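You operate a simulated robot arm through the tools that you are given. There is no shell and no other tool.

You are at the controls of a simulated robot arm. One attempt, no reset.

## Task
Drain the blue tray and move the yellow-banded stone to the wire rack.
Fine: watch it run empty, then put the plug back in; close the lid; leave the other tray full.

It is judged by the outcome, as a careful person would: the job done as asked, and still so three seconds after it is handed in. It fails if anything else is knocked over, pushed out of place, dropped, spilled or broken. A push-on lid holds only when it is set on centred and level and pressed home; a screw cap is set on level and turned clockwise until tight.

## Robot
A 6-joint arm with a two-finger parallel gripper, fixed in place. Base frame: the origin is on the floor under the middle of its stand, x ahead of it, y to its left, z up. Units: m, rad, N and s.
It reaches about 1.347 m from its shoulder. Its first joint turns from -2.897 to 2.897 rad. Payload 3.91 kg.
The tool frame sits at the grasp point between the pads (the TCP): z along the fingers, y along the line on which they close. The tips reach 0.03 m beyond it. The gripper opens to 0.11 m. The fingers are 0.02 m wide and 0.01 m thick; the gripper's body (0.048 by 0.112 m) begins 0.055 m behind the TCP.
Orientation is told as [roll, pitch, yaw] about the base's x, y, z axes, in that order, counted from this pose: with the fingers straight down and closing along the base's y, the tool's x points along the base's -x, its y along +y and its z along -z.

## Interface
- The arm moves only by the tool jog_arm. Its argument "targets" is a list of rows, each a list of 2 entries, a list of its own where there are three numbers: the shift along the tool's x, y, z in m, then the turn, a rotation vector about the tool's x, y, z in rad. In form: [[[x, y, z], [ax, ay, az]], ...]. A call has 1 to 20 rows; each row shifts and turns the commanded pose from where the row before left it, along the tool's axes as they then stand. "hand" is the gripper command, from -1 (fully open) to 1 (shut), values between in proportion, set as the call begins (left out, the last holds). Each row takes 0.2 s and may step no farther than 0.05 m and 0.15 rad from the row before; otherwise, or with a gripper value out of range, the whole call is refused. Where a pose cannot be reached the arm comes as near as it can. A force on the tool above 90 N (or 10 N above the force at the start of the call, whichever is more), or a blocked arm, ends the call early, and 0.2 s more pass. The fingers move at their own pace (about 0.108 m/s each) and stop on an object; they squeeze with about 38 N. The grip force told is the motor's: it shows also when the fingers shut on nothing. Time passes only in rows, and 0.2 s behind the last, so rows that do not move let the fingers close. It gives the time, the measured TCP pose, the force on the tool (base axes), the opening and the grip force at its end, in the units of the frame above (readings bear some noise), with the torque about the TCP (base axes, N m) and any sound that the robot's microphone picked up, and new pictures: "views" is both (left out), scene, wrist or none.
- Cameras (640 x 400 px; columns grow to the right, rows downward): "scene" is fixed at [0.2215, -0.5004, 1.626]; the picture's right is [0.76, -0.65, 0.00], its down [-0.48, -0.57, -0.67] and it looks along [0.43, 0.51, -0.74] (base axes); focal length 307 px, centre (320, 200). "wrist" rides on the gripper at [0.072, 0.017, -0.103] in the tool frame; the picture's right is [-0.23, 0.97, 0.00], its down [-0.76, -0.18, -0.62] and it looks along [-0.61, -0.14, 0.78] (tool axes); focal length 222 px, centre (320, 200). There is no depth. A picture from a camera that has moved, and an enlarged one, comes with that camera's place and axes in the base frame and with its lens.
- inspect(camera, box): a new picture of the part [left, top, right, bottom] of that camera's present view, enlarged. The clock stands still meanwhile.
- close_job(): hands the job in; it is judged then, once.

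Nothing tells you positions but the pictures and the camera data. Unless the task says otherwise, let go and move clear before handing in.

The tools are called after ">>>" as name(argument=value, ...) on one line, values as JSON. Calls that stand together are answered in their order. jog_arm: Moves the arm, as the interface text tells. Its arguments: {"type":"object","properties":{"targets":{"type":"array"},"hand":{"type":"number"},"views":{"type":"string","enum":["both","scene","wrist","none"]}},"required":["targets"]} The other tools are called the same way: inspect (camera, box) takes an enlarged picture of a part of a camera's view; close_job () hands the job in.

At the start:

```text
time_s: 0.0
ee_pos: [0.5916, -0.0534, 1.2882]
tcp_rot: [0.0, -0.001, -0.001]
force: [0.4, 0.9, -0.6]
wrist_torque: [-0.02, 0.01, 0.0]
gripper_width: 0.1101
gripper_force: 0.2
```

scene: 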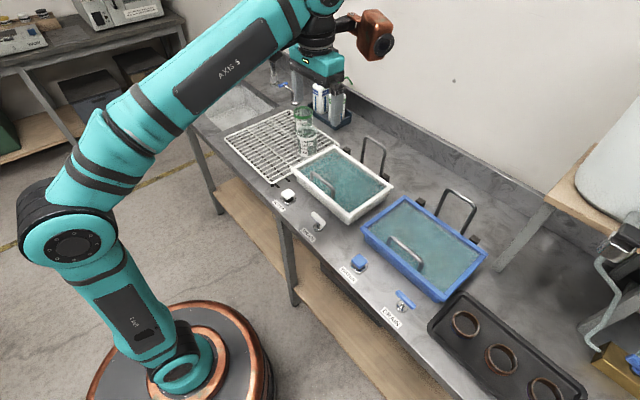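
wrist: 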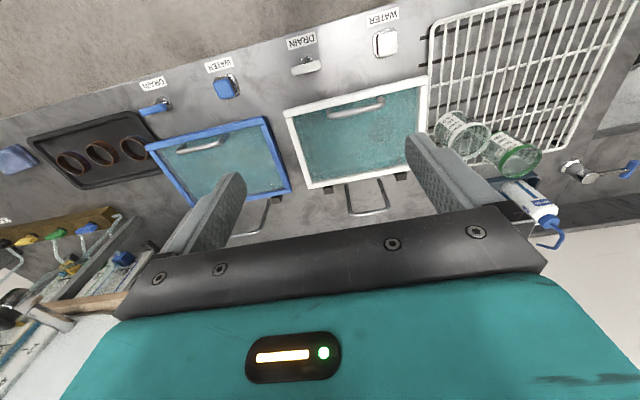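

I see a bench with a white tray and a blue tray, both filled with water and each with a drain and a water control on the front edge, a wire rack on the left, and a dark holder with ring-like stones on the right. I'll take enlarged views before moving anything.

>>> inspect(camera="scene", box=[340, 180, 500, 320])

>>> inspect(camera="scene", box=[420, 280, 600, 400])

>>> inspect(camera="scene", box=[210, 90, 400, 240])

>>> inspect(camera="wrist", box=[0, 60, 300, 260])

>>> inspect(camera="wrist", box=[260, 0, 640, 260])

>>> inspect(camera="scene", box=[540, 180, 640, 400])

```text
2.86 times, centred on (420, 250) of scene
camera zoom: at [0.2215, -0.5004, 1.626], right [0.76, -0.65, 0.0], down [-0.48, -0.57, -0.67], along [0.43, 0.51, -0.74], focal length 878 px, centre (34, 57)
```

zoom: 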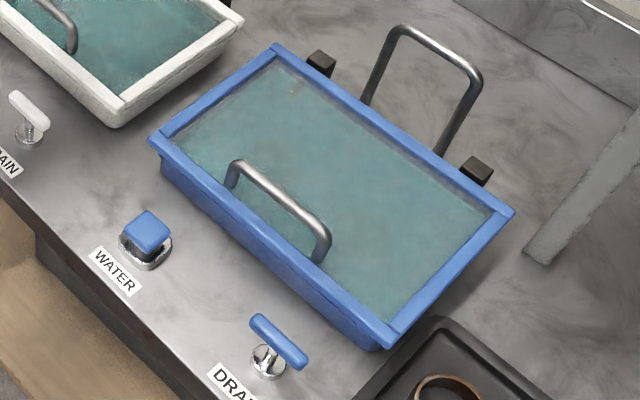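

```text
3.33 times, centred on (510, 340) of scene
camera zoom: at [0.2215, -0.5004, 1.626], right [0.76, -0.65, 0.0], down [-0.48, -0.57, -0.67], along [0.43, 0.51, -0.74], focal length 1024 px, centre (-313, -267)
```

zoom: 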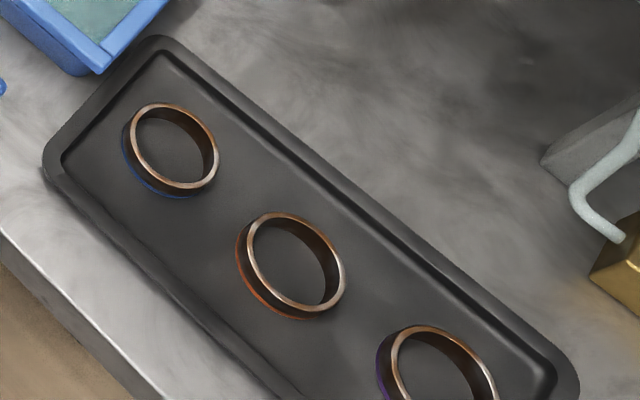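

```text
2.67 times, centred on (305, 165) of scene
camera zoom: at [0.2215, -0.5004, 1.626], right [0.76, -0.65, 0.0], down [-0.48, -0.57, -0.67], along [0.43, 0.51, -0.74], focal length 819 px, centre (360, 293)
```

zoom: 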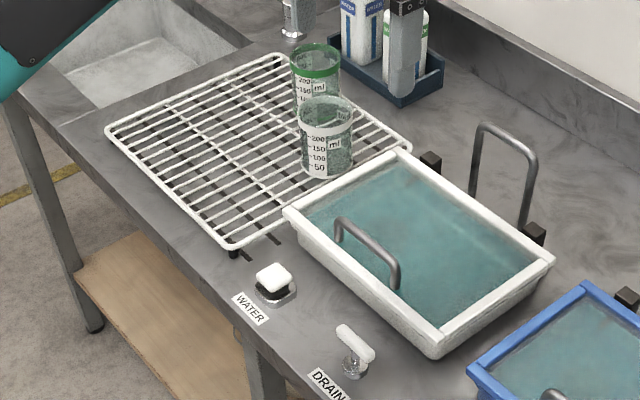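

```text
2.00 times, centred on (150, 160) of wrist
camera zoom: at [0.5183, -0.0361, 1.3912], right [0.23, 0.97, 0.0], down [0.76, -0.18, 0.62], along [0.61, -0.14, -0.78], focal length 444 px, centre (660, 280)
```

zoom: 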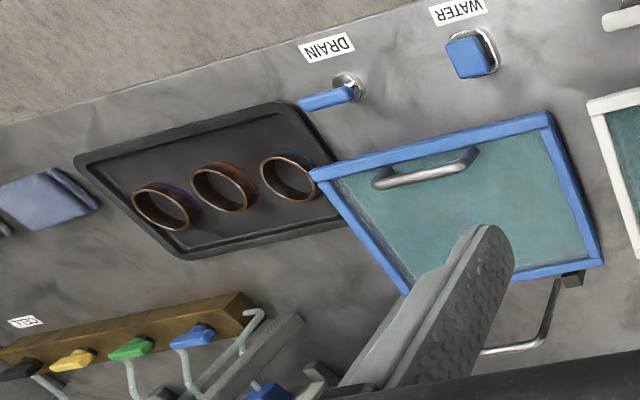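

```text
1.54 times, centred on (450, 130) of wrist
camera zoom: at [0.5183, -0.0361, 1.3912], right [0.23, 0.97, 0.0], down [0.76, -0.18, 0.62], along [0.61, -0.14, -0.78], focal length 342 px, centre (120, 308)
```

zoom: 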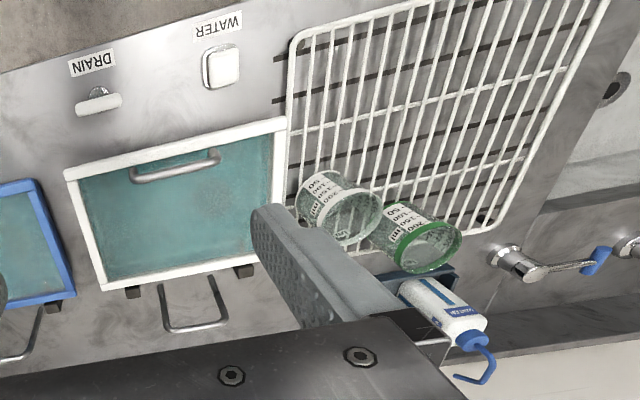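

```text
1.82 times, centred on (590, 290) of scene
camera zoom: at [0.2215, -0.5004, 1.626], right [0.76, -0.65, 0.0], down [-0.48, -0.57, -0.67], along [0.43, 0.51, -0.74], focal length 559 px, centre (-171, 36)
```

zoom: 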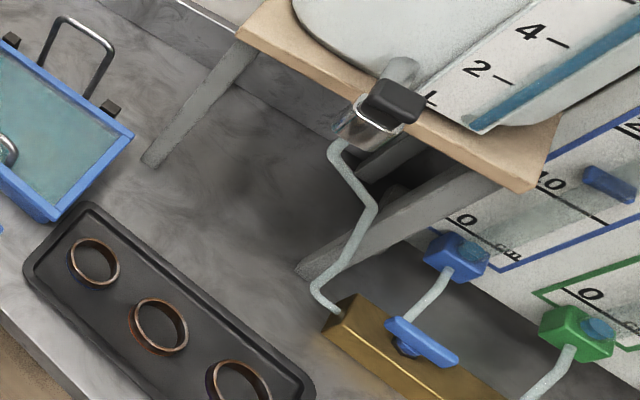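

The table top comes out at about z=0.88. The blue tray covers roughly x 0.64–0.83 and y −0.46 to −0.18, with its drain T-handle near (0.575, −0.394, 0.927). I'll move the wrist camera closer to look at the drain handle and the tray.

>>> jog_arm(targets=[[[0.0129, -0.0357, 0.02], [0, 0, 0]], [[0.0129, -0.0357, 0.02], [0, 0, 0]], [[0.0129, -0.0357, 0.02], [0, 0, 0]], [[0.0129, -0.0357, 0.02], [0, 0, 0]], [[0.0129, -0.0357, 0.02], [0, 0, 0]], [[0.0129, -0.0357, 0.02], [0, 0, 0]], [[0.0129, -0.0357, 0.02], [0, 0, 0]]], hand=-1)

```text
time_s: 1.6
ee_pos: [0.4997, -0.3011, 1.1495]
tcp_rot: [0.0, 0.001, -0.001]
force: [-0.7, 0.0, 0.2]
wrist_torque: [-0.02, -0.02, 0.0]
gripper_width: 0.1099
gripper_force: 0.0
camera wrist: at [0.4273, -0.2855, 1.2521], right [0.23, 0.97, 0.0], down [0.76, -0.18, 0.62], along [0.61, -0.14, -0.78], focal length 222 px, centre (320, 200)
```

scene: 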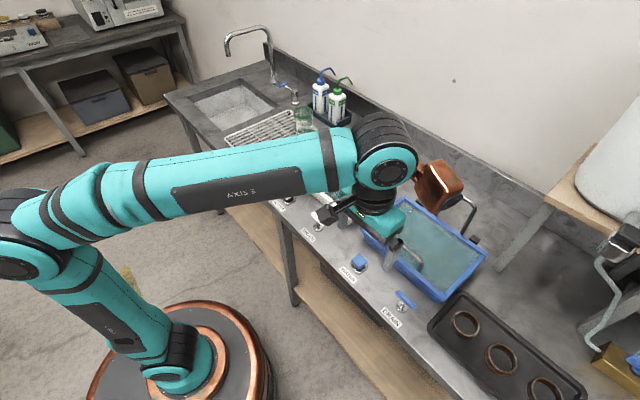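
wrist: 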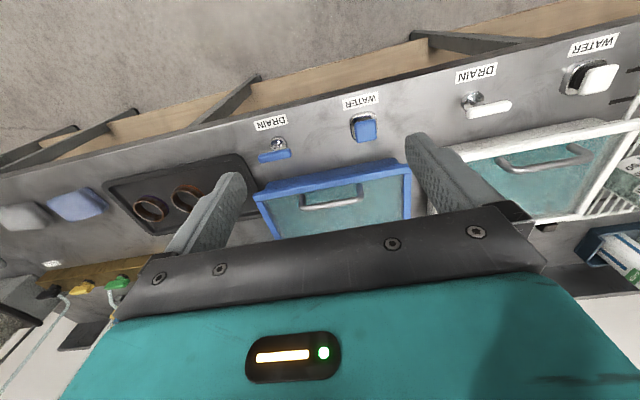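

The camera now has a closer view of the controls and the blue tray. I'll enlarge those parts.

>>> inspect(camera="wrist", box=[230, 90, 430, 250])

>>> inspect(camera="wrist", box=[440, 40, 640, 260])

>>> inspect(camera="scene", box=[380, 200, 500, 320])

>>> inspect(camera="wrist", box=[0, 130, 260, 310])

```text
2.50 times, centred on (330, 170) of wrist
camera zoom: at [0.4273, -0.2855, 1.2521], right [0.23, 0.97, 0.0], down [0.76, -0.18, 0.62], along [0.61, -0.14, -0.78], focal length 555 px, centre (295, 275)
```

zoom: 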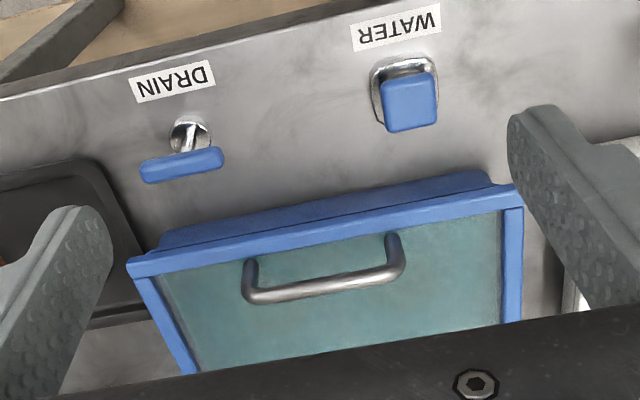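

```text
1.82 times, centred on (540, 150) of wrist
camera zoom: at [0.4273, -0.2855, 1.2521], right [0.23, 0.97, 0.0], down [0.76, -0.18, 0.62], along [0.61, -0.14, -0.78], focal length 404 px, centre (-80, 291)
```

zoom: 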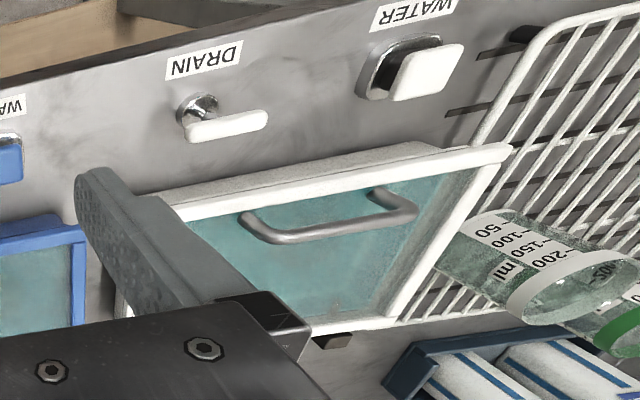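

```text
3.33 times, centred on (440, 260) of scene
camera zoom: at [0.2215, -0.5004, 1.626], right [0.76, -0.65, 0.0], down [-0.48, -0.57, -0.67], along [0.43, 0.51, -0.74], focal length 1024 px, centre (-80, 0)
```

zoom: 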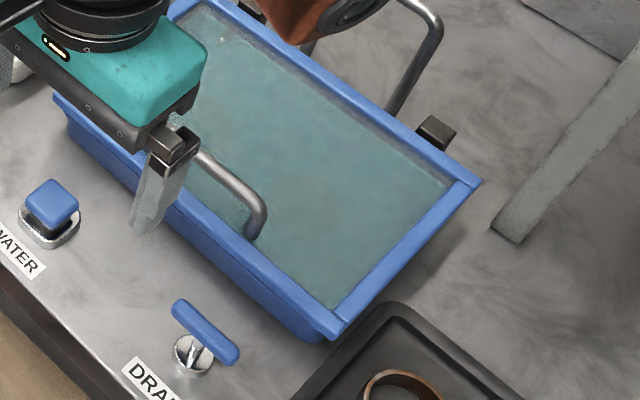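

```text
2.22 times, centred on (130, 220) of wrist
camera zoom: at [0.4273, -0.2855, 1.2521], right [0.23, 0.97, 0.0], down [0.76, -0.18, 0.62], along [0.61, -0.14, -0.78], focal length 494 px, centre (742, 156)
```

zoom: 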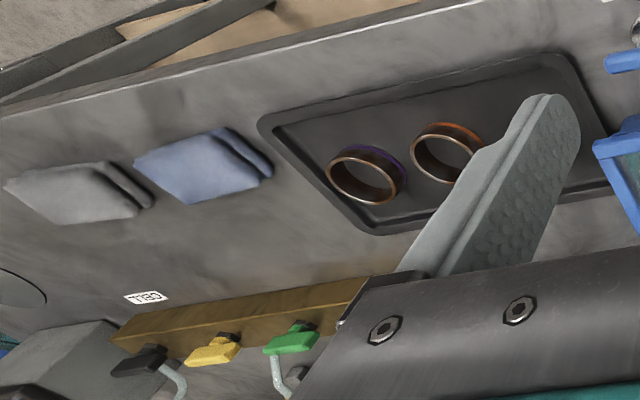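

Each tray seems to have a framed glass lid with a bar handle, with black hinge blocks and a U-shaped stop behind. The drain is a blue T-bar on a chrome stem, about 5.8 cm long and lying along y. I'll move above it and turn the gripper 90° so the fingers can close across the bar.

>>> jog_arm(targets=[[[-0.0253, -0.0313, 0.02], [0, 0, 0]], [[-0.0253, -0.0313, 0.02], [0, 0, 0]], [[-0.0253, -0.0313, 0.02], [0, 0, 0]], [[0, 0, 0], [0, 0, -0.1428]], [[0, 0, 0], [0, 0, -0.1428]], [[0, 0, 0], [0, 0, -0.1428]], [[0, 0, 0], [0, 0, -0.1428]], [[0, 0, 0], [0, 0, -0.1428]], [[0, 0, 0], [0, 0, -0.1428]], [[0, 0, 0], [0, 0, -0.1428]], [[0, 0, 0], [0, 0, -0.1428]], [[0, 0, 0], [0, 0, -0.1428]], [[0, 0, 0], [0, 0, -0.1428]], [[0, 0, 0], [0, 0, -0.1428]]], hand=-0.1)

```text
time_s: 4.6
ee_pos: [0.5758, -0.3966, 1.0885]
tcp_rot: [-0.001, 0.0, 1.572]
force: [-0.1, -0.3, 0.3]
wrist_torque: [0.02, -0.01, 0.02]
gripper_width: 0.0606
gripper_force: 0.0
camera wrist: at [0.5599, -0.469, 1.1918], right [-0.97, 0.23, 0.0], down [0.18, 0.76, 0.62], along [0.14, 0.61, -0.78], focal length 222 px, centre (320, 200)
```

scene: 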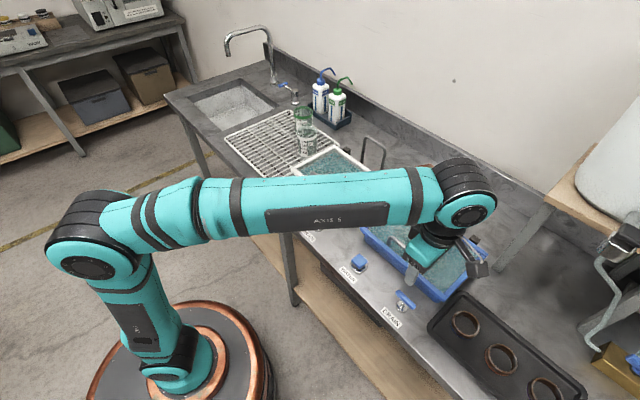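
wrist: 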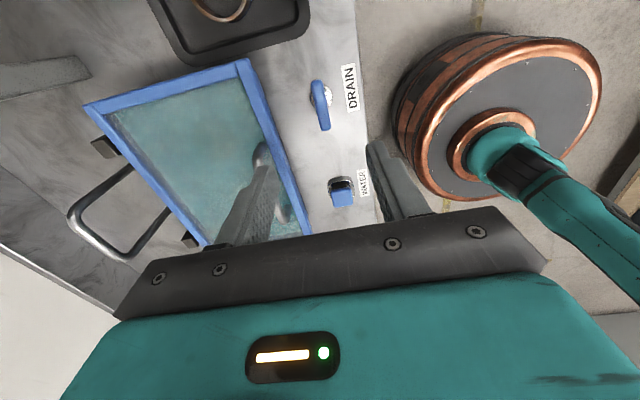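

The gripper is now turned and above the drain handle. I'll take a closer look at the handle and the tray.

>>> inspect(camera="wrist", box=[270, 50, 390, 220])

>>> inspect(camera="wrist", box=[60, 50, 320, 260])

>>> inspect(camera="scene", box=[340, 230, 480, 330])

```text
2.35 times, centred on (330, 135) of wrist
camera zoom: at [0.5599, -0.469, 1.1918], right [-0.97, 0.23, 0.0], down [0.18, 0.76, 0.62], along [0.14, 0.61, -0.78], focal length 523 px, centre (296, 353)
```

zoom: 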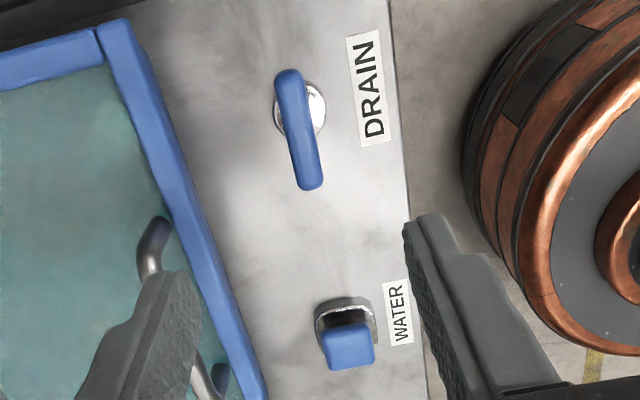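

```text
1.90 times, centred on (190, 155) of wrist
camera zoom: at [0.5599, -0.469, 1.1918], right [-0.97, 0.23, 0.0], down [0.18, 0.76, 0.62], along [0.14, 0.61, -0.78], focal length 423 px, centre (568, 286)
```

zoom: 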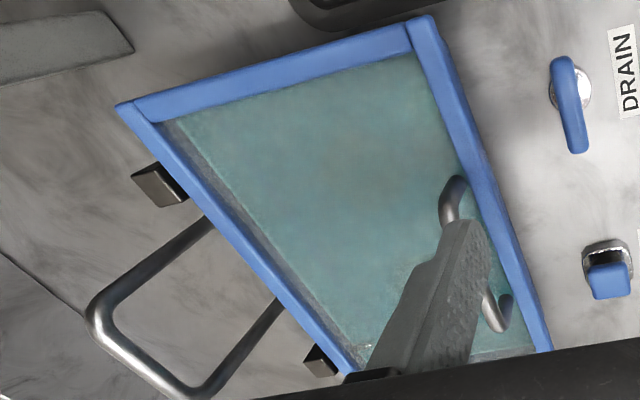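

```text
4.00 times, centred on (410, 280) of scene
camera zoom: at [0.2215, -0.5004, 1.626], right [0.76, -0.65, 0.0], down [-0.48, -0.57, -0.67], along [0.43, 0.51, -0.74], focal length 1229 px, centre (-40, -120)
```

zoom: 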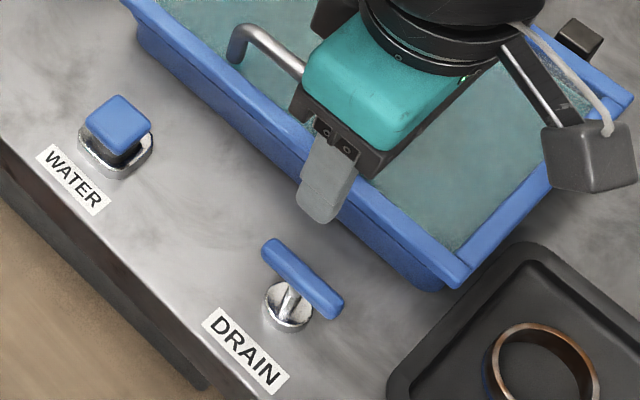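

The T-bar centre is at about (0.575, −0.394, 0.923). The gripper is directly above it with the fingers either side in x, so I'll descend around it.

>>> jog_arm(targets=[[[0, 0, 0.04], [0, 0, 0]], [[0, 0, 0.04], [0, 0, 0]], [[0, 0, 0.04], [0, 0, 0]], [[0, 0, 0.04], [0, 0, 0]], [[0, 0, 0], [0, 0, 0]]])

```text
time_s: 5.8
ee_pos: [0.576, -0.3978, 0.9284]
tcp_rot: [0.0, -0.001, 1.571]
force: [1.0, -1.0, -0.9]
wrist_torque: [0.01, 0.0, 0.01]
gripper_width: 0.0601
gripper_force: 0.1
camera wrist: at [0.5594, -0.4707, 1.0327], right [-0.97, 0.23, 0.0], down [0.18, 0.76, 0.62], along [0.14, 0.61, -0.78], focal length 222 px, centre (320, 200)
```

scene: 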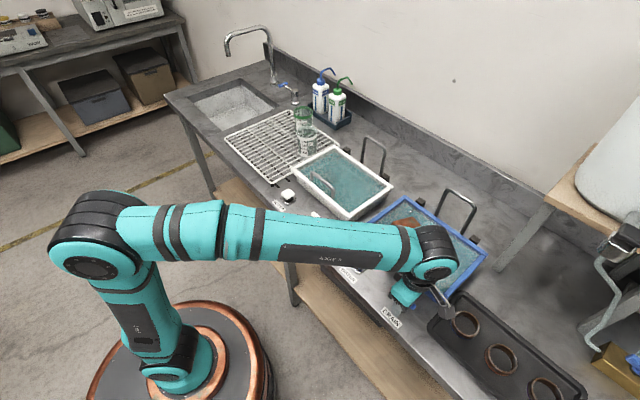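
wrist: 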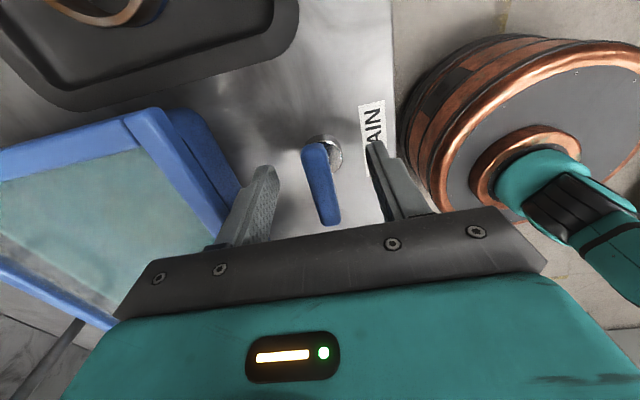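

The fingers straddle the T-bar without touching it. I'll close on it now.

>>> jog_arm(targets=[[[0, 0, 0], [0, 0, 0]], [[0, 0, 0], [0, 0, 0]], [[0, 0, 0], [0, 0, 0]]], hand=1, views="wrist")

```text
time_s: 6.6
ee_pos: [0.5753, -0.3971, 0.93]
tcp_rot: [0.0, 0.001, 1.57]
force: [-18.0, 4.4, -0.6]
wrist_torque: [0.53, 0.1, 0.03]
gripper_width: 0.0138
gripper_force: 45.6
camera wrist: at [0.5583, -0.4708, 1.0331], right [-0.97, 0.23, 0.0], down [0.18, 0.76, 0.62], along [0.14, 0.61, -0.78], focal length 222 px, centre (320, 200)
```

wrist: 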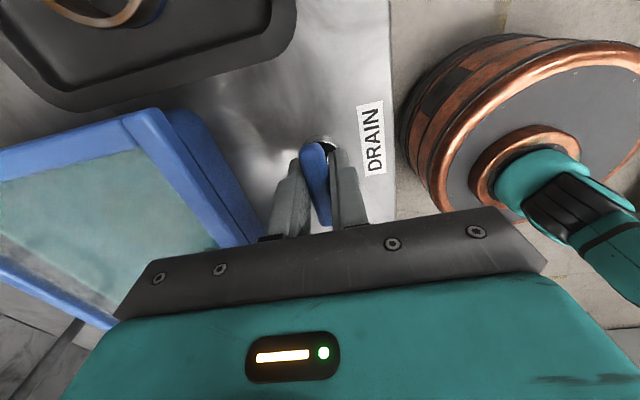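

The grip is firm, with the bar 1.4 cm thick. I'll ease off the side load and try lifting gently to see whether it's a pull plug.

>>> jog_arm(targets=[[[0, 0.001, -0.002], [0, 0, 0]], [[0, 0, -0.003], [0, 0, 0]], [[0, 0, -0.003], [0, 0, 0]]], views="wrist")

```text
time_s: 7.4
ee_pos: [0.5751, -0.3986, 0.9366]
tcp_rot: [0.0, 0.0, 1.569]
force: [-5.8, -12.8, -1.9]
wrist_torque: [0.22, -0.01, 0.08]
gripper_width: 0.0135
gripper_force: 45.3
camera wrist: at [0.5581, -0.4707, 1.04], right [-0.97, 0.23, 0.0], down [0.18, 0.76, 0.62], along [0.14, 0.61, -0.78], focal length 222 px, centre (320, 200)
```

wrist: 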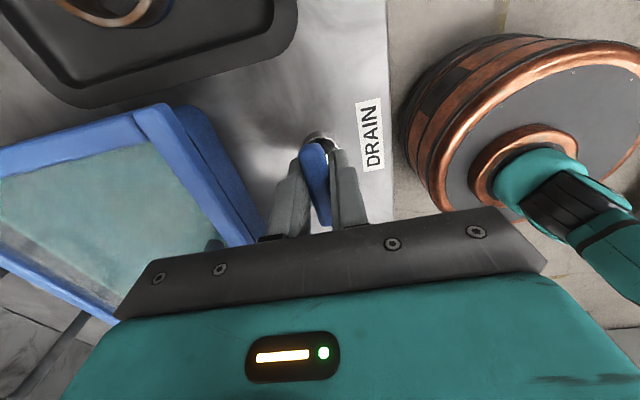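

The handle rises with almost no vertical resistance, so it's a pull-up plug. I'll keep lifting in small steps and watch the force and sound.

>>> jog_arm(targets=[[[0.001, 0, -0.003], [0, 0, 0]], [[0, 0, -0.003], [0, 0, 0]], [[0, 0, -0.003], [0, 0, 0]]])

```text
time_s: 8.2
ee_pos: [0.5742, -0.3975, 0.9447]
tcp_rot: [0.0, 0.0, 1.569]
force: [-10.9, -13.5, -0.9]
wrist_torque: [-0.84, 0.03, 0.02]
gripper_width: 0.0135
gripper_force: 44.7
camera wrist: at [0.5582, -0.4707, 1.0485], right [-0.97, 0.23, 0.0], down [0.18, 0.76, 0.62], along [0.14, 0.61, -0.78], focal length 222 px, centre (320, 200)
```

scene: 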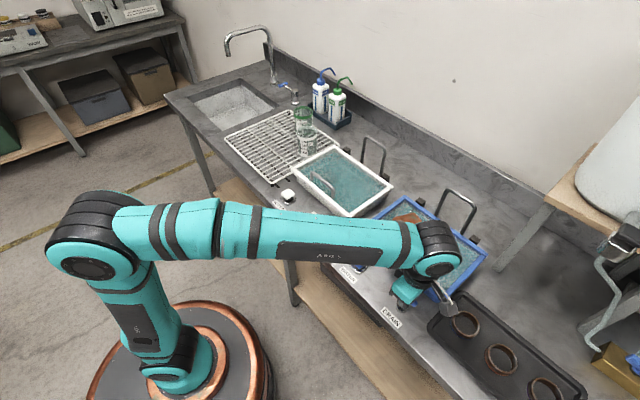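
wrist: 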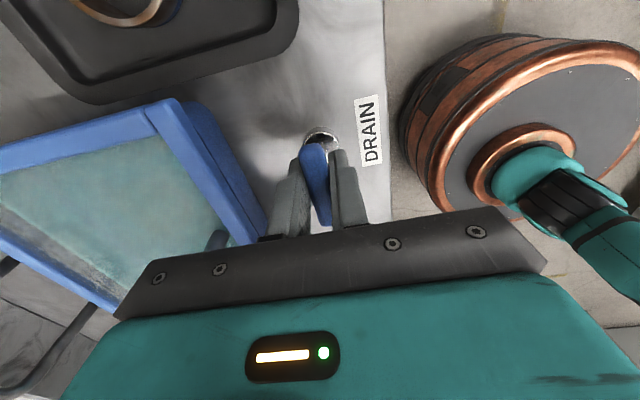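

The bar has come up about 16 mm. I'll see whether the water level is changing before pulling further.

>>> inspect(camera="wrist", box=[0, 90, 280, 320])

>>> inspect(camera="scene", box=[360, 180, 500, 310])

>>> inspect(camera="wrist", box=[260, 90, 400, 240])

```text
1.74 times, centred on (140, 205) of wrist
camera zoom: at [0.5582, -0.4707, 1.0485], right [-0.97, 0.23, 0.0], down [0.18, 0.76, 0.62], along [0.14, 0.61, -0.78], focal length 386 px, centre (633, 191)
```

zoom: 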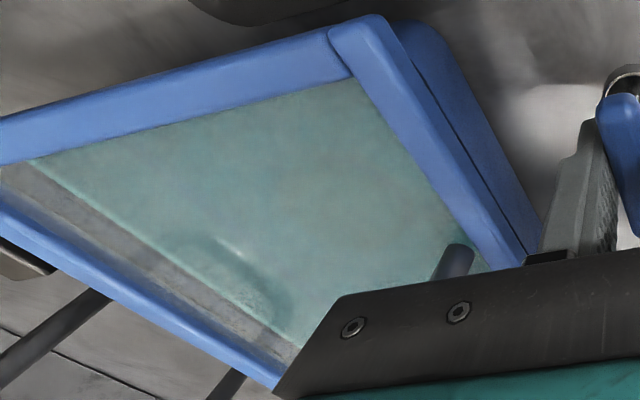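

```text
3.08 times, centred on (430, 245) of scene
camera zoom: at [0.2215, -0.5004, 1.626], right [0.76, -0.65, 0.0], down [-0.48, -0.57, -0.67], along [0.43, 0.51, -0.74], focal length 945 px, centre (-18, 62)
```

zoom: 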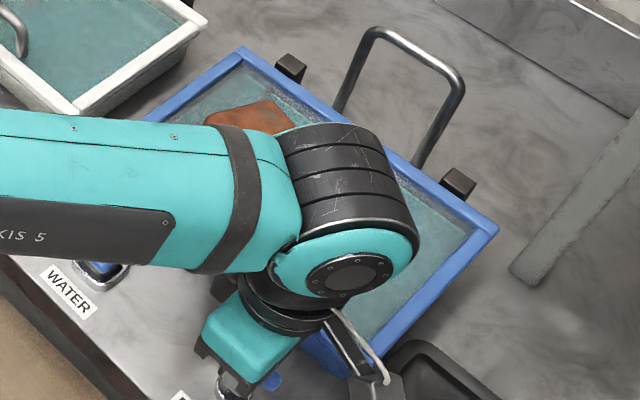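

```text
2.67 times, centred on (330, 165) of wrist
camera zoom: at [0.5582, -0.4707, 1.0485], right [-0.97, 0.23, 0.0], down [0.18, 0.76, 0.62], along [0.14, 0.61, -0.78], focal length 592 px, centre (293, 293)
```

zoom: 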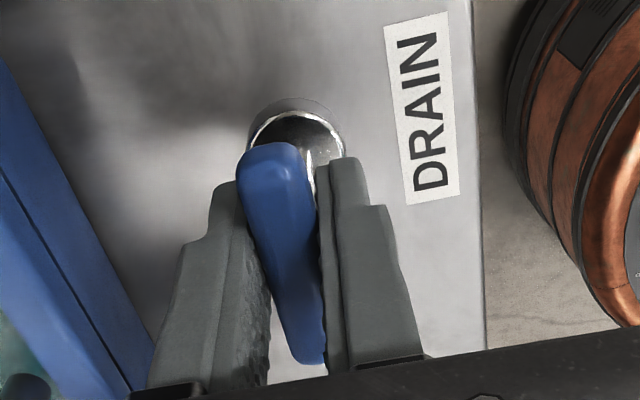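

The plug bar is clearly raised above its chrome socket. I'll hold it for two seconds and compare the water level.

>>> jog_arm(targets=[[[0, 0, 0], [0, 0, 0]], [[0, 0, 0], [0, 0, 0]], [[0, 0, 0], [0, 0, 0]], [[0, 0, 0], [0, 0, 0]], [[0, 0, 0], [0, 0, 0]], [[0, 0, 0], [0, 0, 0]], [[0, 0, 0], [0, 0, 0]], [[0, 0, 0], [0, 0, 0]], [[0, 0, 0], [0, 0, 0]], [[0, 0, 0], [0, 0, 0]]])

>>> inspect(camera="wrist", box=[0, 90, 280, 320])

```text
time_s: 10.4
ee_pos: [0.5763, -0.3968, 0.9458]
tcp_rot: [0.0, 0.0, 1.571]
force: [-12.2, -16.3, 0.1]
wrist_torque: [-0.07, 0.06, 0.02]
gripper_width: 0.0136
gripper_force: 44.7
camera wrist: at [0.5582, -0.4707, 1.0485], right [-0.97, 0.23, 0.0], down [0.18, 0.76, 0.62], along [0.14, 0.61, -0.78], focal length 222 px, centre (320, 200)
```

scene: 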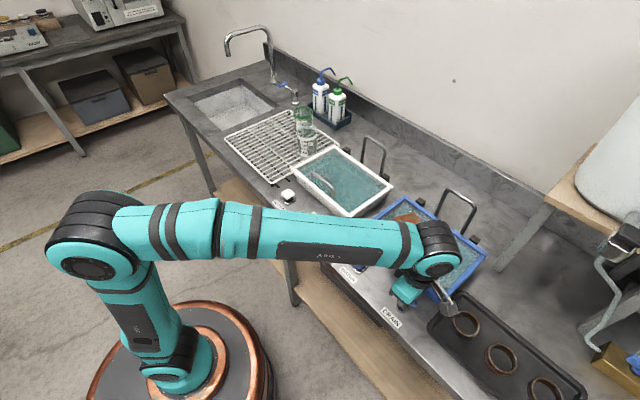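
wrist: 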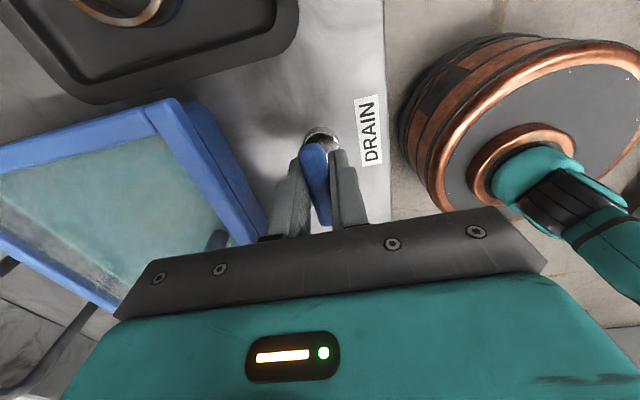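

```text
1.74 times, centred on (140, 205) of wrist
camera zoom: at [0.5582, -0.4707, 1.0485], right [-0.97, 0.23, 0.0], down [0.18, 0.76, 0.62], along [0.14, 0.61, -0.78], focal length 386 px, centre (633, 191)
```

zoom: 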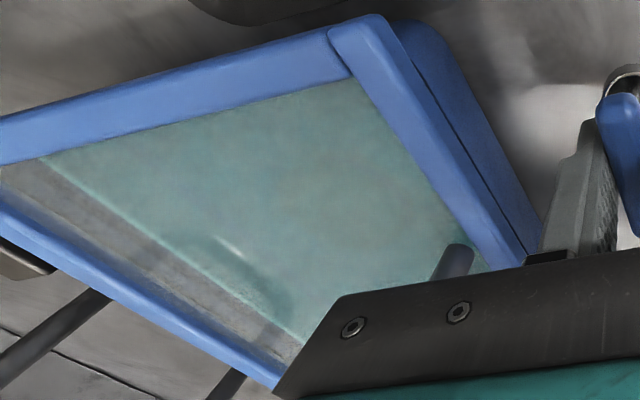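

The water line against the rear wall has dropped slightly, so it is draining. I'll lift a little more to check the travel and continue watching.

>>> jog_arm(targets=[[[0.0008, 0, -0.003], [0, 0, 0]], [[0, 0, -0.003], [0, 0, 0]], [[0, 0, -0.003], [0, 0, 0]]], views="wrist")

>>> inspect(camera="wrist", box=[260, 90, 400, 240])

```text
time_s: 11.2
ee_pos: [0.5754, -0.3977, 0.9536]
tcp_rot: [-0.001, -0.002, 1.572]
force: [-12.9, -4.9, 1.4]
wrist_torque: [0.35, 0.04, -0.01]
gripper_width: 0.0134
gripper_force: 45.4
camera wrist: at [0.5582, -0.4707, 1.0575], right [-0.97, 0.23, 0.0], down [0.18, 0.76, 0.62], along [0.14, 0.61, -0.78], focal length 222 px, centre (320, 200)
```

wrist: 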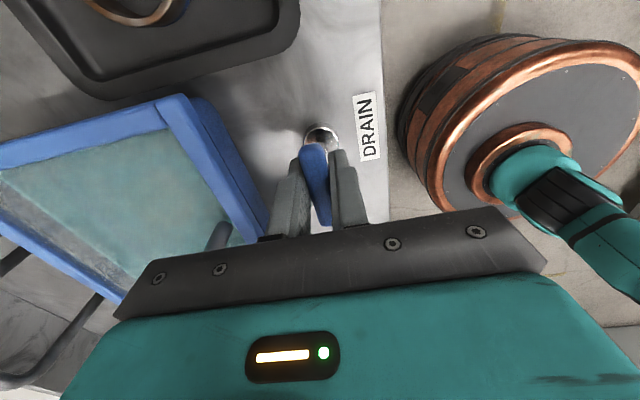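

```text
2.67 times, centred on (330, 165) of wrist
camera zoom: at [0.5582, -0.4707, 1.0575], right [-0.97, 0.23, 0.0], down [0.18, 0.76, 0.62], along [0.14, 0.61, -0.78], focal length 592 px, centre (293, 293)
```

zoom: 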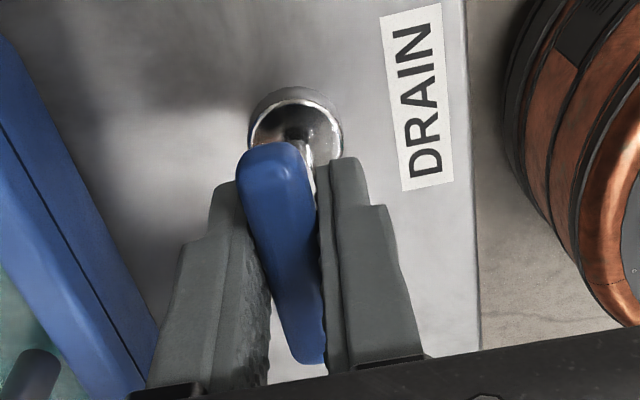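

The plug stem still sits in its socket guide, and the tray drains at this height. I'll hold here and watch the level.

>>> jog_arm(targets=[[[0, 0, 0], [0, 0, 0]], [[0, 0, 0], [0, 0, 0]], [[0, 0, 0], [0, 0, 0]], [[0, 0, 0], [0, 0, 0]], [[0, 0, 0], [0, 0, 0]], [[0, 0, 0], [0, 0, 0]], [[0, 0, 0], [0, 0, 0]], [[0, 0, 0], [0, 0, 0]], [[0, 0, 0], [0, 0, 0]], [[0, 0, 0], [0, 0, 0]], [[0, 0, 0], [0, 0, 0]], [[0, 0, 0], [0, 0, 0]], [[0, 0, 0], [0, 0, 0]], [[0, 0, 0], [0, 0, 0]], [[0, 0, 0], [0, 0, 0]], [[0, 0, 0], [0, 0, 0]], [[0, 0, 0], [0, 0, 0]], [[0, 0, 0], [0, 0, 0]], [[0, 0, 0], [0, 0, 0]], [[0, 0, 0], [0, 0, 0]]])

>>> inspect(camera="wrist", box=[0, 90, 280, 320])

>>> inspect(camera="scene", box=[360, 180, 500, 310])

```text
time_s: 15.4
ee_pos: [0.5737, -0.3973, 0.9547]
tcp_rot: [0.001, -0.001, 1.572]
force: [-10.6, 5.9, 1.4]
wrist_torque: [0.08, 0.07, 0.03]
gripper_width: 0.0134
gripper_force: 45.0
camera wrist: at [0.5582, -0.4707, 1.0575], right [-0.97, 0.23, 0.0], down [0.18, 0.76, 0.62], along [0.14, 0.61, -0.78], focal length 222 px, centre (320, 200)
```

scene: 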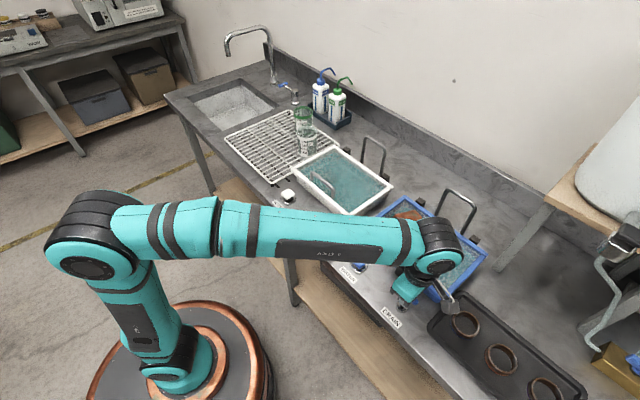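
wrist: 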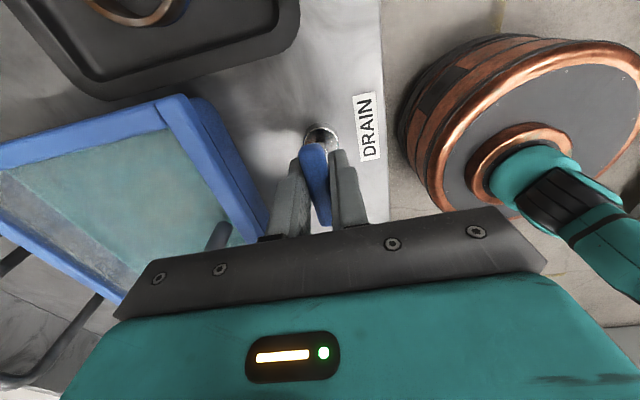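

```text
1.74 times, centred on (140, 205) of wrist
camera zoom: at [0.5582, -0.4707, 1.0575], right [-0.97, 0.23, 0.0], down [0.18, 0.76, 0.62], along [0.14, 0.61, -0.78], focal length 386 px, centre (633, 191)
```

zoom: 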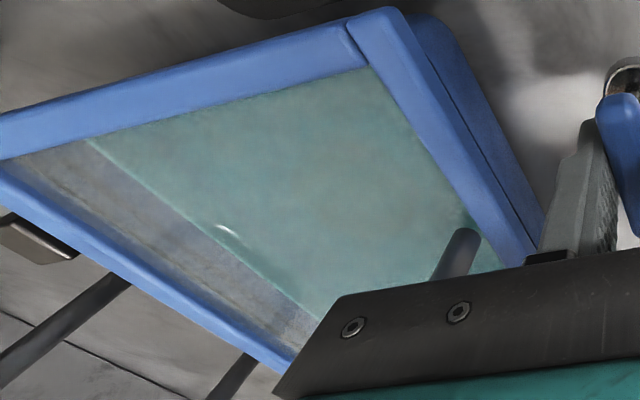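

```text
3.08 times, centred on (430, 245) of scene
camera zoom: at [0.2215, -0.5004, 1.626], right [0.76, -0.65, 0.0], down [-0.48, -0.57, -0.67], along [0.43, 0.51, -0.74], focal length 945 px, centre (-18, 62)
```

zoom: 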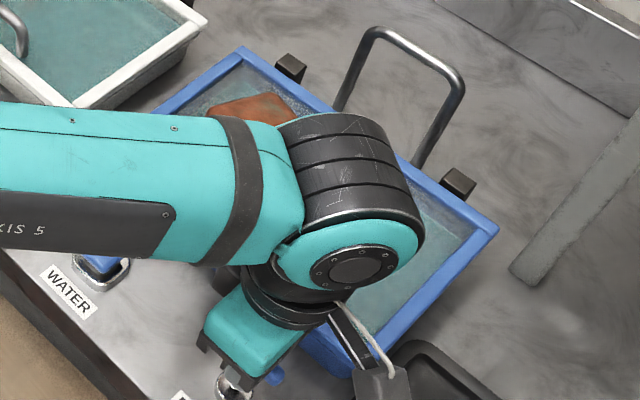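

The grey band of rear wall above the water is widening, so the tray is draining steadily. I'll keep holding.

>>> jog_arm(targets=[[[0, 0, 0], [0, 0, 0]], [[0, 0, 0], [0, 0, 0]], [[0, 0, 0], [0, 0, 0]], [[0, 0, 0], [0, 0, 0]], [[0, 0, 0], [0, 0, 0]], [[0, 0, 0], [0, 0, 0]], [[0, 0, 0], [0, 0, 0]], [[0, 0, 0], [0, 0, 0]], [[0, 0, 0], [0, 0, 0]], [[0, 0, 0], [0, 0, 0]], [[0, 0, 0], [0, 0, 0]], [[0, 0, 0], [0, 0, 0]], [[0, 0, 0], [0, 0, 0]], [[0, 0, 0], [0, 0, 0]], [[0, 0, 0], [0, 0, 0]], [[0, 0, 0], [0, 0, 0]], [[0, 0, 0], [0, 0, 0]], [[0, 0, 0], [0, 0, 0]], [[0, 0, 0], [0, 0, 0]], [[0, 0, 0], [0, 0, 0]]], views="none")

>>> inspect(camera="wrist", box=[0, 90, 280, 320])

```text
time_s: 19.6
ee_pos: [0.5757, -0.3979, 0.9544]
tcp_rot: [-0.001, 0.0, 1.571]
force: [-9.9, 5.3, 1.3]
wrist_torque: [0.03, 0.04, 0.02]
gripper_width: 0.0138
gripper_force: 45.0
```

```text
1.74 times, centred on (140, 205) of wrist
camera zoom: at [0.5582, -0.4707, 1.0575], right [-0.97, 0.23, 0.0], down [0.18, 0.76, 0.62], along [0.14, 0.61, -0.78], focal length 386 px, centre (633, 191)
```

zoom: 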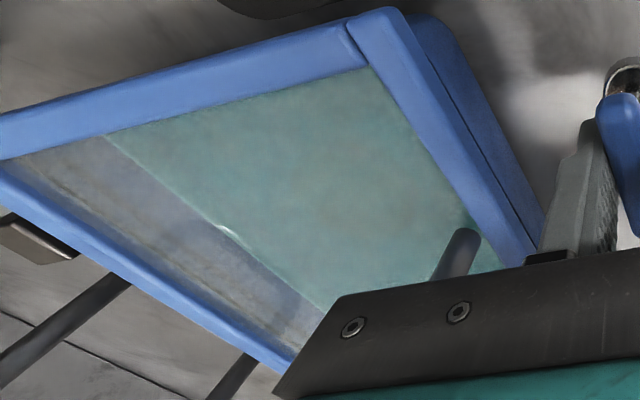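

The level keeps dropping. I'll wait longer.

>>> jog_arm(targets=[[[0, 0, 0], [0, 0, 0]], [[0, 0, 0], [0, 0, 0]], [[0, 0, 0], [0, 0, 0]], [[0, 0, 0], [0, 0, 0]], [[0, 0, 0], [0, 0, 0]], [[0, 0, 0], [0, 0, 0]], [[0, 0, 0], [0, 0, 0]], [[0, 0, 0], [0, 0, 0]], [[0, 0, 0], [0, 0, 0]], [[0, 0, 0], [0, 0, 0]], [[0, 0, 0], [0, 0, 0]], [[0, 0, 0], [0, 0, 0]], [[0, 0, 0], [0, 0, 0]], [[0, 0, 0], [0, 0, 0]], [[0, 0, 0], [0, 0, 0]], [[0, 0, 0], [0, 0, 0]], [[0, 0, 0], [0, 0, 0]], [[0, 0, 0], [0, 0, 0]], [[0, 0, 0], [0, 0, 0]], [[0, 0, 0], [0, 0, 0]]], views="none")

>>> jog_arm(targets=[[[0, 0, 0], [0, 0, 0]], [[0, 0, 0], [0, 0, 0]], [[0, 0, 0], [0, 0, 0]], [[0, 0, 0], [0, 0, 0]], [[0, 0, 0], [0, 0, 0]], [[0, 0, 0], [0, 0, 0]], [[0, 0, 0], [0, 0, 0]], [[0, 0, 0], [0, 0, 0]], [[0, 0, 0], [0, 0, 0]], [[0, 0, 0], [0, 0, 0]], [[0, 0, 0], [0, 0, 0]], [[0, 0, 0], [0, 0, 0]], [[0, 0, 0], [0, 0, 0]], [[0, 0, 0], [0, 0, 0]], [[0, 0, 0], [0, 0, 0]], [[0, 0, 0], [0, 0, 0]], [[0, 0, 0], [0, 0, 0]], [[0, 0, 0], [0, 0, 0]], [[0, 0, 0], [0, 0, 0]], [[0, 0, 0], [0, 0, 0]]], views="none")

>>> inspect(camera="wrist", box=[0, 90, 280, 320])

```text
time_s: 23.8
ee_pos: [0.5754, -0.3986, 0.9532]
tcp_rot: [0.001, -0.001, 1.571]
force: [-9.6, 5.4, 2.0]
wrist_torque: [-0.01, 0.04, 0.02]
gripper_width: 0.0133
gripper_force: 44.8
```

```text
time_s: 28.0
ee_pos: [0.5755, -0.3973, 0.9535]
tcp_rot: [0.001, 0.001, 1.571]
force: [-10.4, 3.3, 0.7]
wrist_torque: [-0.1, 0.03, -0.03]
gripper_width: 0.0135
gripper_force: 45.1
```

```text
1.74 times, centred on (140, 205) of wrist
camera zoom: at [0.5582, -0.4708, 1.0575], right [-0.97, 0.23, 0.0], down [0.18, 0.76, 0.62], along [0.14, 0.61, -0.78], focal length 386 px, centre (633, 191)
```

zoom: 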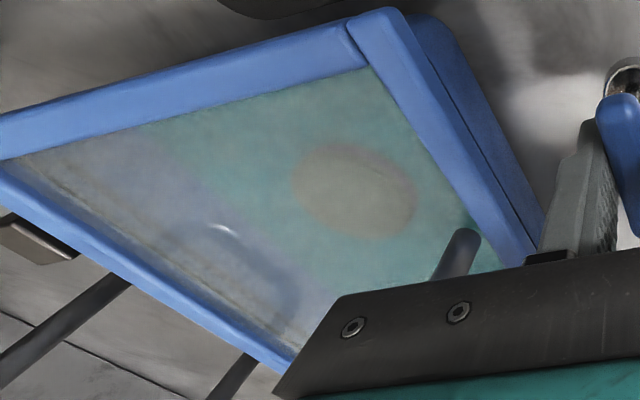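

The rounded top of a stone is now showing through the falling water. I'll keep draining.

>>> jog_arm(targets=[[[0, 0, 0], [0, 0, 0]], [[0, 0, 0], [0, 0, 0]], [[0, 0, 0], [0, 0, 0]], [[0, 0, 0], [0, 0, 0]], [[0, 0, 0], [0, 0, 0]], [[0, 0, 0], [0, 0, 0]], [[0, 0, 0], [0, 0, 0]], [[0, 0, 0], [0, 0, 0]], [[0, 0, 0], [0, 0, 0]], [[0, 0, 0], [0, 0, 0]], [[0, 0, 0], [0, 0, 0]], [[0, 0, 0], [0, 0, 0]], [[0, 0, 0], [0, 0, 0]], [[0, 0, 0], [0, 0, 0]], [[0, 0, 0], [0, 0, 0]], [[0, 0, 0], [0, 0, 0]], [[0, 0, 0], [0, 0, 0]], [[0, 0, 0], [0, 0, 0]], [[0, 0, 0], [0, 0, 0]], [[0, 0, 0], [0, 0, 0]]], views="none")

>>> inspect(camera="wrist", box=[0, 90, 280, 320])

>>> jog_arm(targets=[[[0, 0, 0], [0, 0, 0]], [[0, 0, 0], [0, 0, 0]], [[0, 0, 0], [0, 0, 0]], [[0, 0, 0], [0, 0, 0]], [[0, 0, 0], [0, 0, 0]], [[0, 0, 0], [0, 0, 0]], [[0, 0, 0], [0, 0, 0]], [[0, 0, 0], [0, 0, 0]], [[0, 0, 0], [0, 0, 0]], [[0, 0, 0], [0, 0, 0]], [[0, 0, 0], [0, 0, 0]], [[0, 0, 0], [0, 0, 0]], [[0, 0, 0], [0, 0, 0]], [[0, 0, 0], [0, 0, 0]], [[0, 0, 0], [0, 0, 0]], [[0, 0, 0], [0, 0, 0]], [[0, 0, 0], [0, 0, 0]], [[0, 0, 0], [0, 0, 0]], [[0, 0, 0], [0, 0, 0]], [[0, 0, 0], [0, 0, 0]]], views="none")

>>> inspect(camera="wrist", box=[0, 90, 280, 320])

```text
time_s: 32.2
ee_pos: [0.5759, -0.3982, 0.9538]
tcp_rot: [-0.001, -0.002, 1.57]
force: [-10.4, 3.9, 1.7]
wrist_torque: [-0.06, 0.04, 0.02]
gripper_width: 0.0135
gripper_force: 44.7
```

```text
1.74 times, centred on (140, 205) of wrist
camera zoom: at [0.5582, -0.4708, 1.0575], right [-0.97, 0.23, 0.0], down [0.18, 0.76, 0.62], along [0.14, 0.61, -0.78], focal length 386 px, centre (633, 191)
```

zoom: 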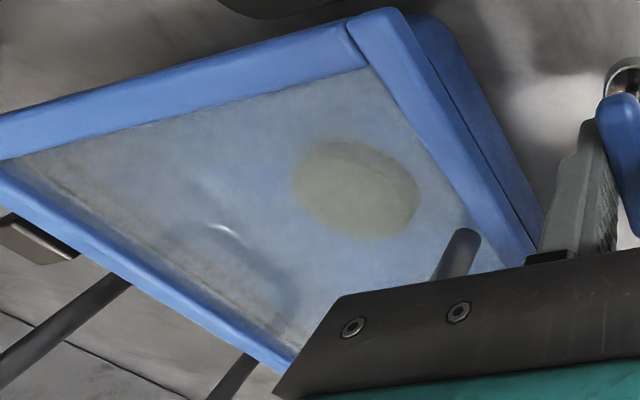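

```text
time_s: 36.4
ee_pos: [0.5752, -0.3976, 0.9543]
tcp_rot: [0.001, 0.001, 1.571]
force: [-9.9, 1.8, 1.1]
wrist_torque: [0.02, 0.05, 0.01]
gripper_width: 0.0135
gripper_force: 45.2
```

```text
1.74 times, centred on (140, 205) of wrist
camera zoom: at [0.5582, -0.4708, 1.0574], right [-0.97, 0.23, 0.0], down [0.18, 0.76, 0.62], along [0.14, 0.61, -0.78], focal length 386 px, centre (633, 191)
```

zoom: 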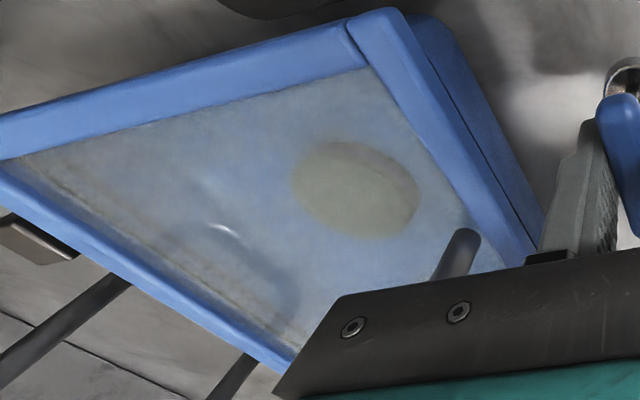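

The tray is empty: the blue floor is visible, and two views 4 s apart are identical, with one rounded stone inside. I'll push the plug back down by the 26 mm I raised it.

>>> jog_arm(targets=[[[0, 0, 0.004], [0, 0, 0]], [[0, 0, 0.004], [0, 0, 0]], [[0, 0, 0.004], [0, 0, 0]], [[0, 0, 0.004], [0, 0, 0]], [[0, 0, 0.004], [0, 0, 0]], [[0, 0, 0.003], [0, 0, 0]], [[0, 0, 0.003], [0, 0, 0]]])

>>> inspect(camera="wrist", box=[260, 90, 400, 240])

```text
time_s: 38.0
ee_pos: [0.5749, -0.3986, 0.9286]
tcp_rot: [-0.002, 0.0, 1.57]
force: [-11.0, 4.6, 9.7]
wrist_torque: [1.2, 0.05, 0.02]
gripper_width: 0.0135
gripper_force: 44.9
camera wrist: at [0.5581, -0.4708, 1.0323], right [-0.97, 0.23, 0.0], down [0.18, 0.76, 0.62], along [0.14, 0.61, -0.78], focal length 222 px, centre (320, 200)
```

scene: 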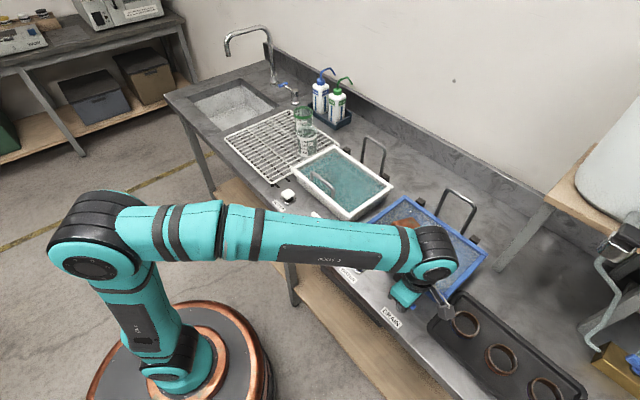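
wrist: 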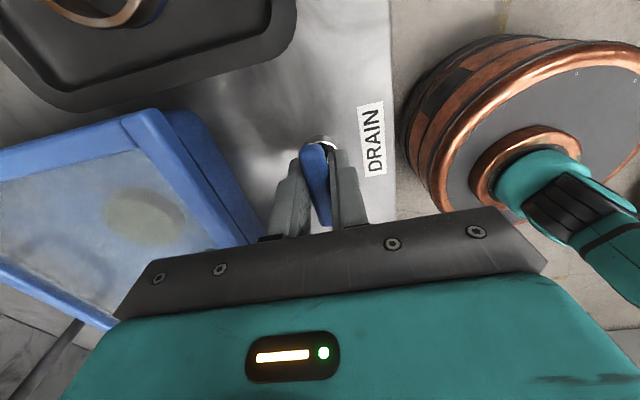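

```text
2.67 times, centred on (330, 165) of wrist
camera zoom: at [0.5581, -0.4708, 1.0323], right [-0.97, 0.23, 0.0], down [0.18, 0.76, 0.62], along [0.14, 0.61, -0.78], focal length 592 px, centre (293, 293)
```

zoom: 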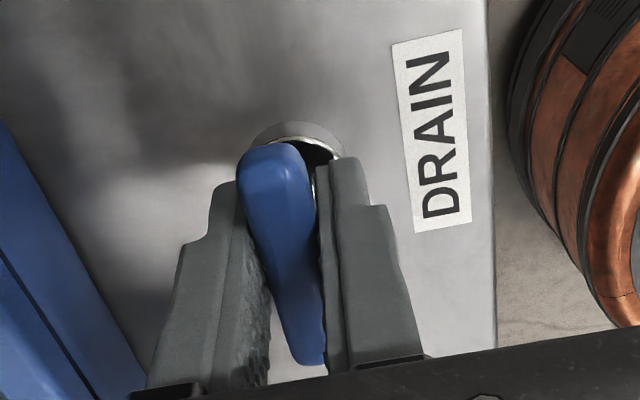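

A 10 N reaction suggests the plug has reached its seat. I'll press about 2 mm more to confirm it is home.

>>> jog_arm(targets=[[[0, 0, 0.001], [0, 0, 0]], [[0, 0, 0.001], [0, 0, 0]]], views="wrist")

```text
time_s: 38.6
ee_pos: [0.5753, -0.3971, 0.9281]
tcp_rot: [-0.003, 0.004, 1.572]
force: [0.5, 0.5, 36.6]
wrist_torque: [-0.05, 0.05, 0.01]
gripper_width: 0.0138
gripper_force: 45.5
camera wrist: at [0.5578, -0.4705, 1.0313], right [-0.97, 0.23, 0.0], down [0.18, 0.76, 0.62], along [0.14, 0.6, -0.78], focal length 222 px, centre (320, 200)
```

wrist: 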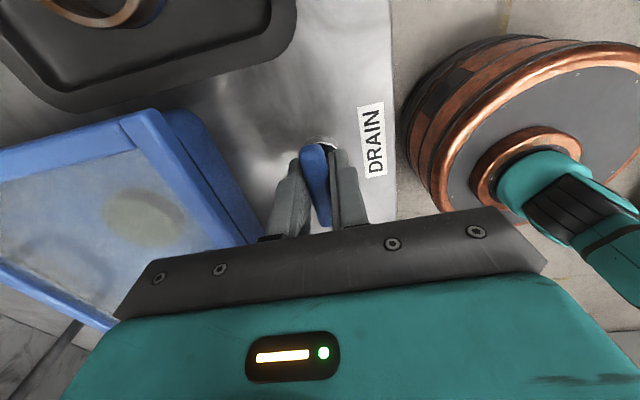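

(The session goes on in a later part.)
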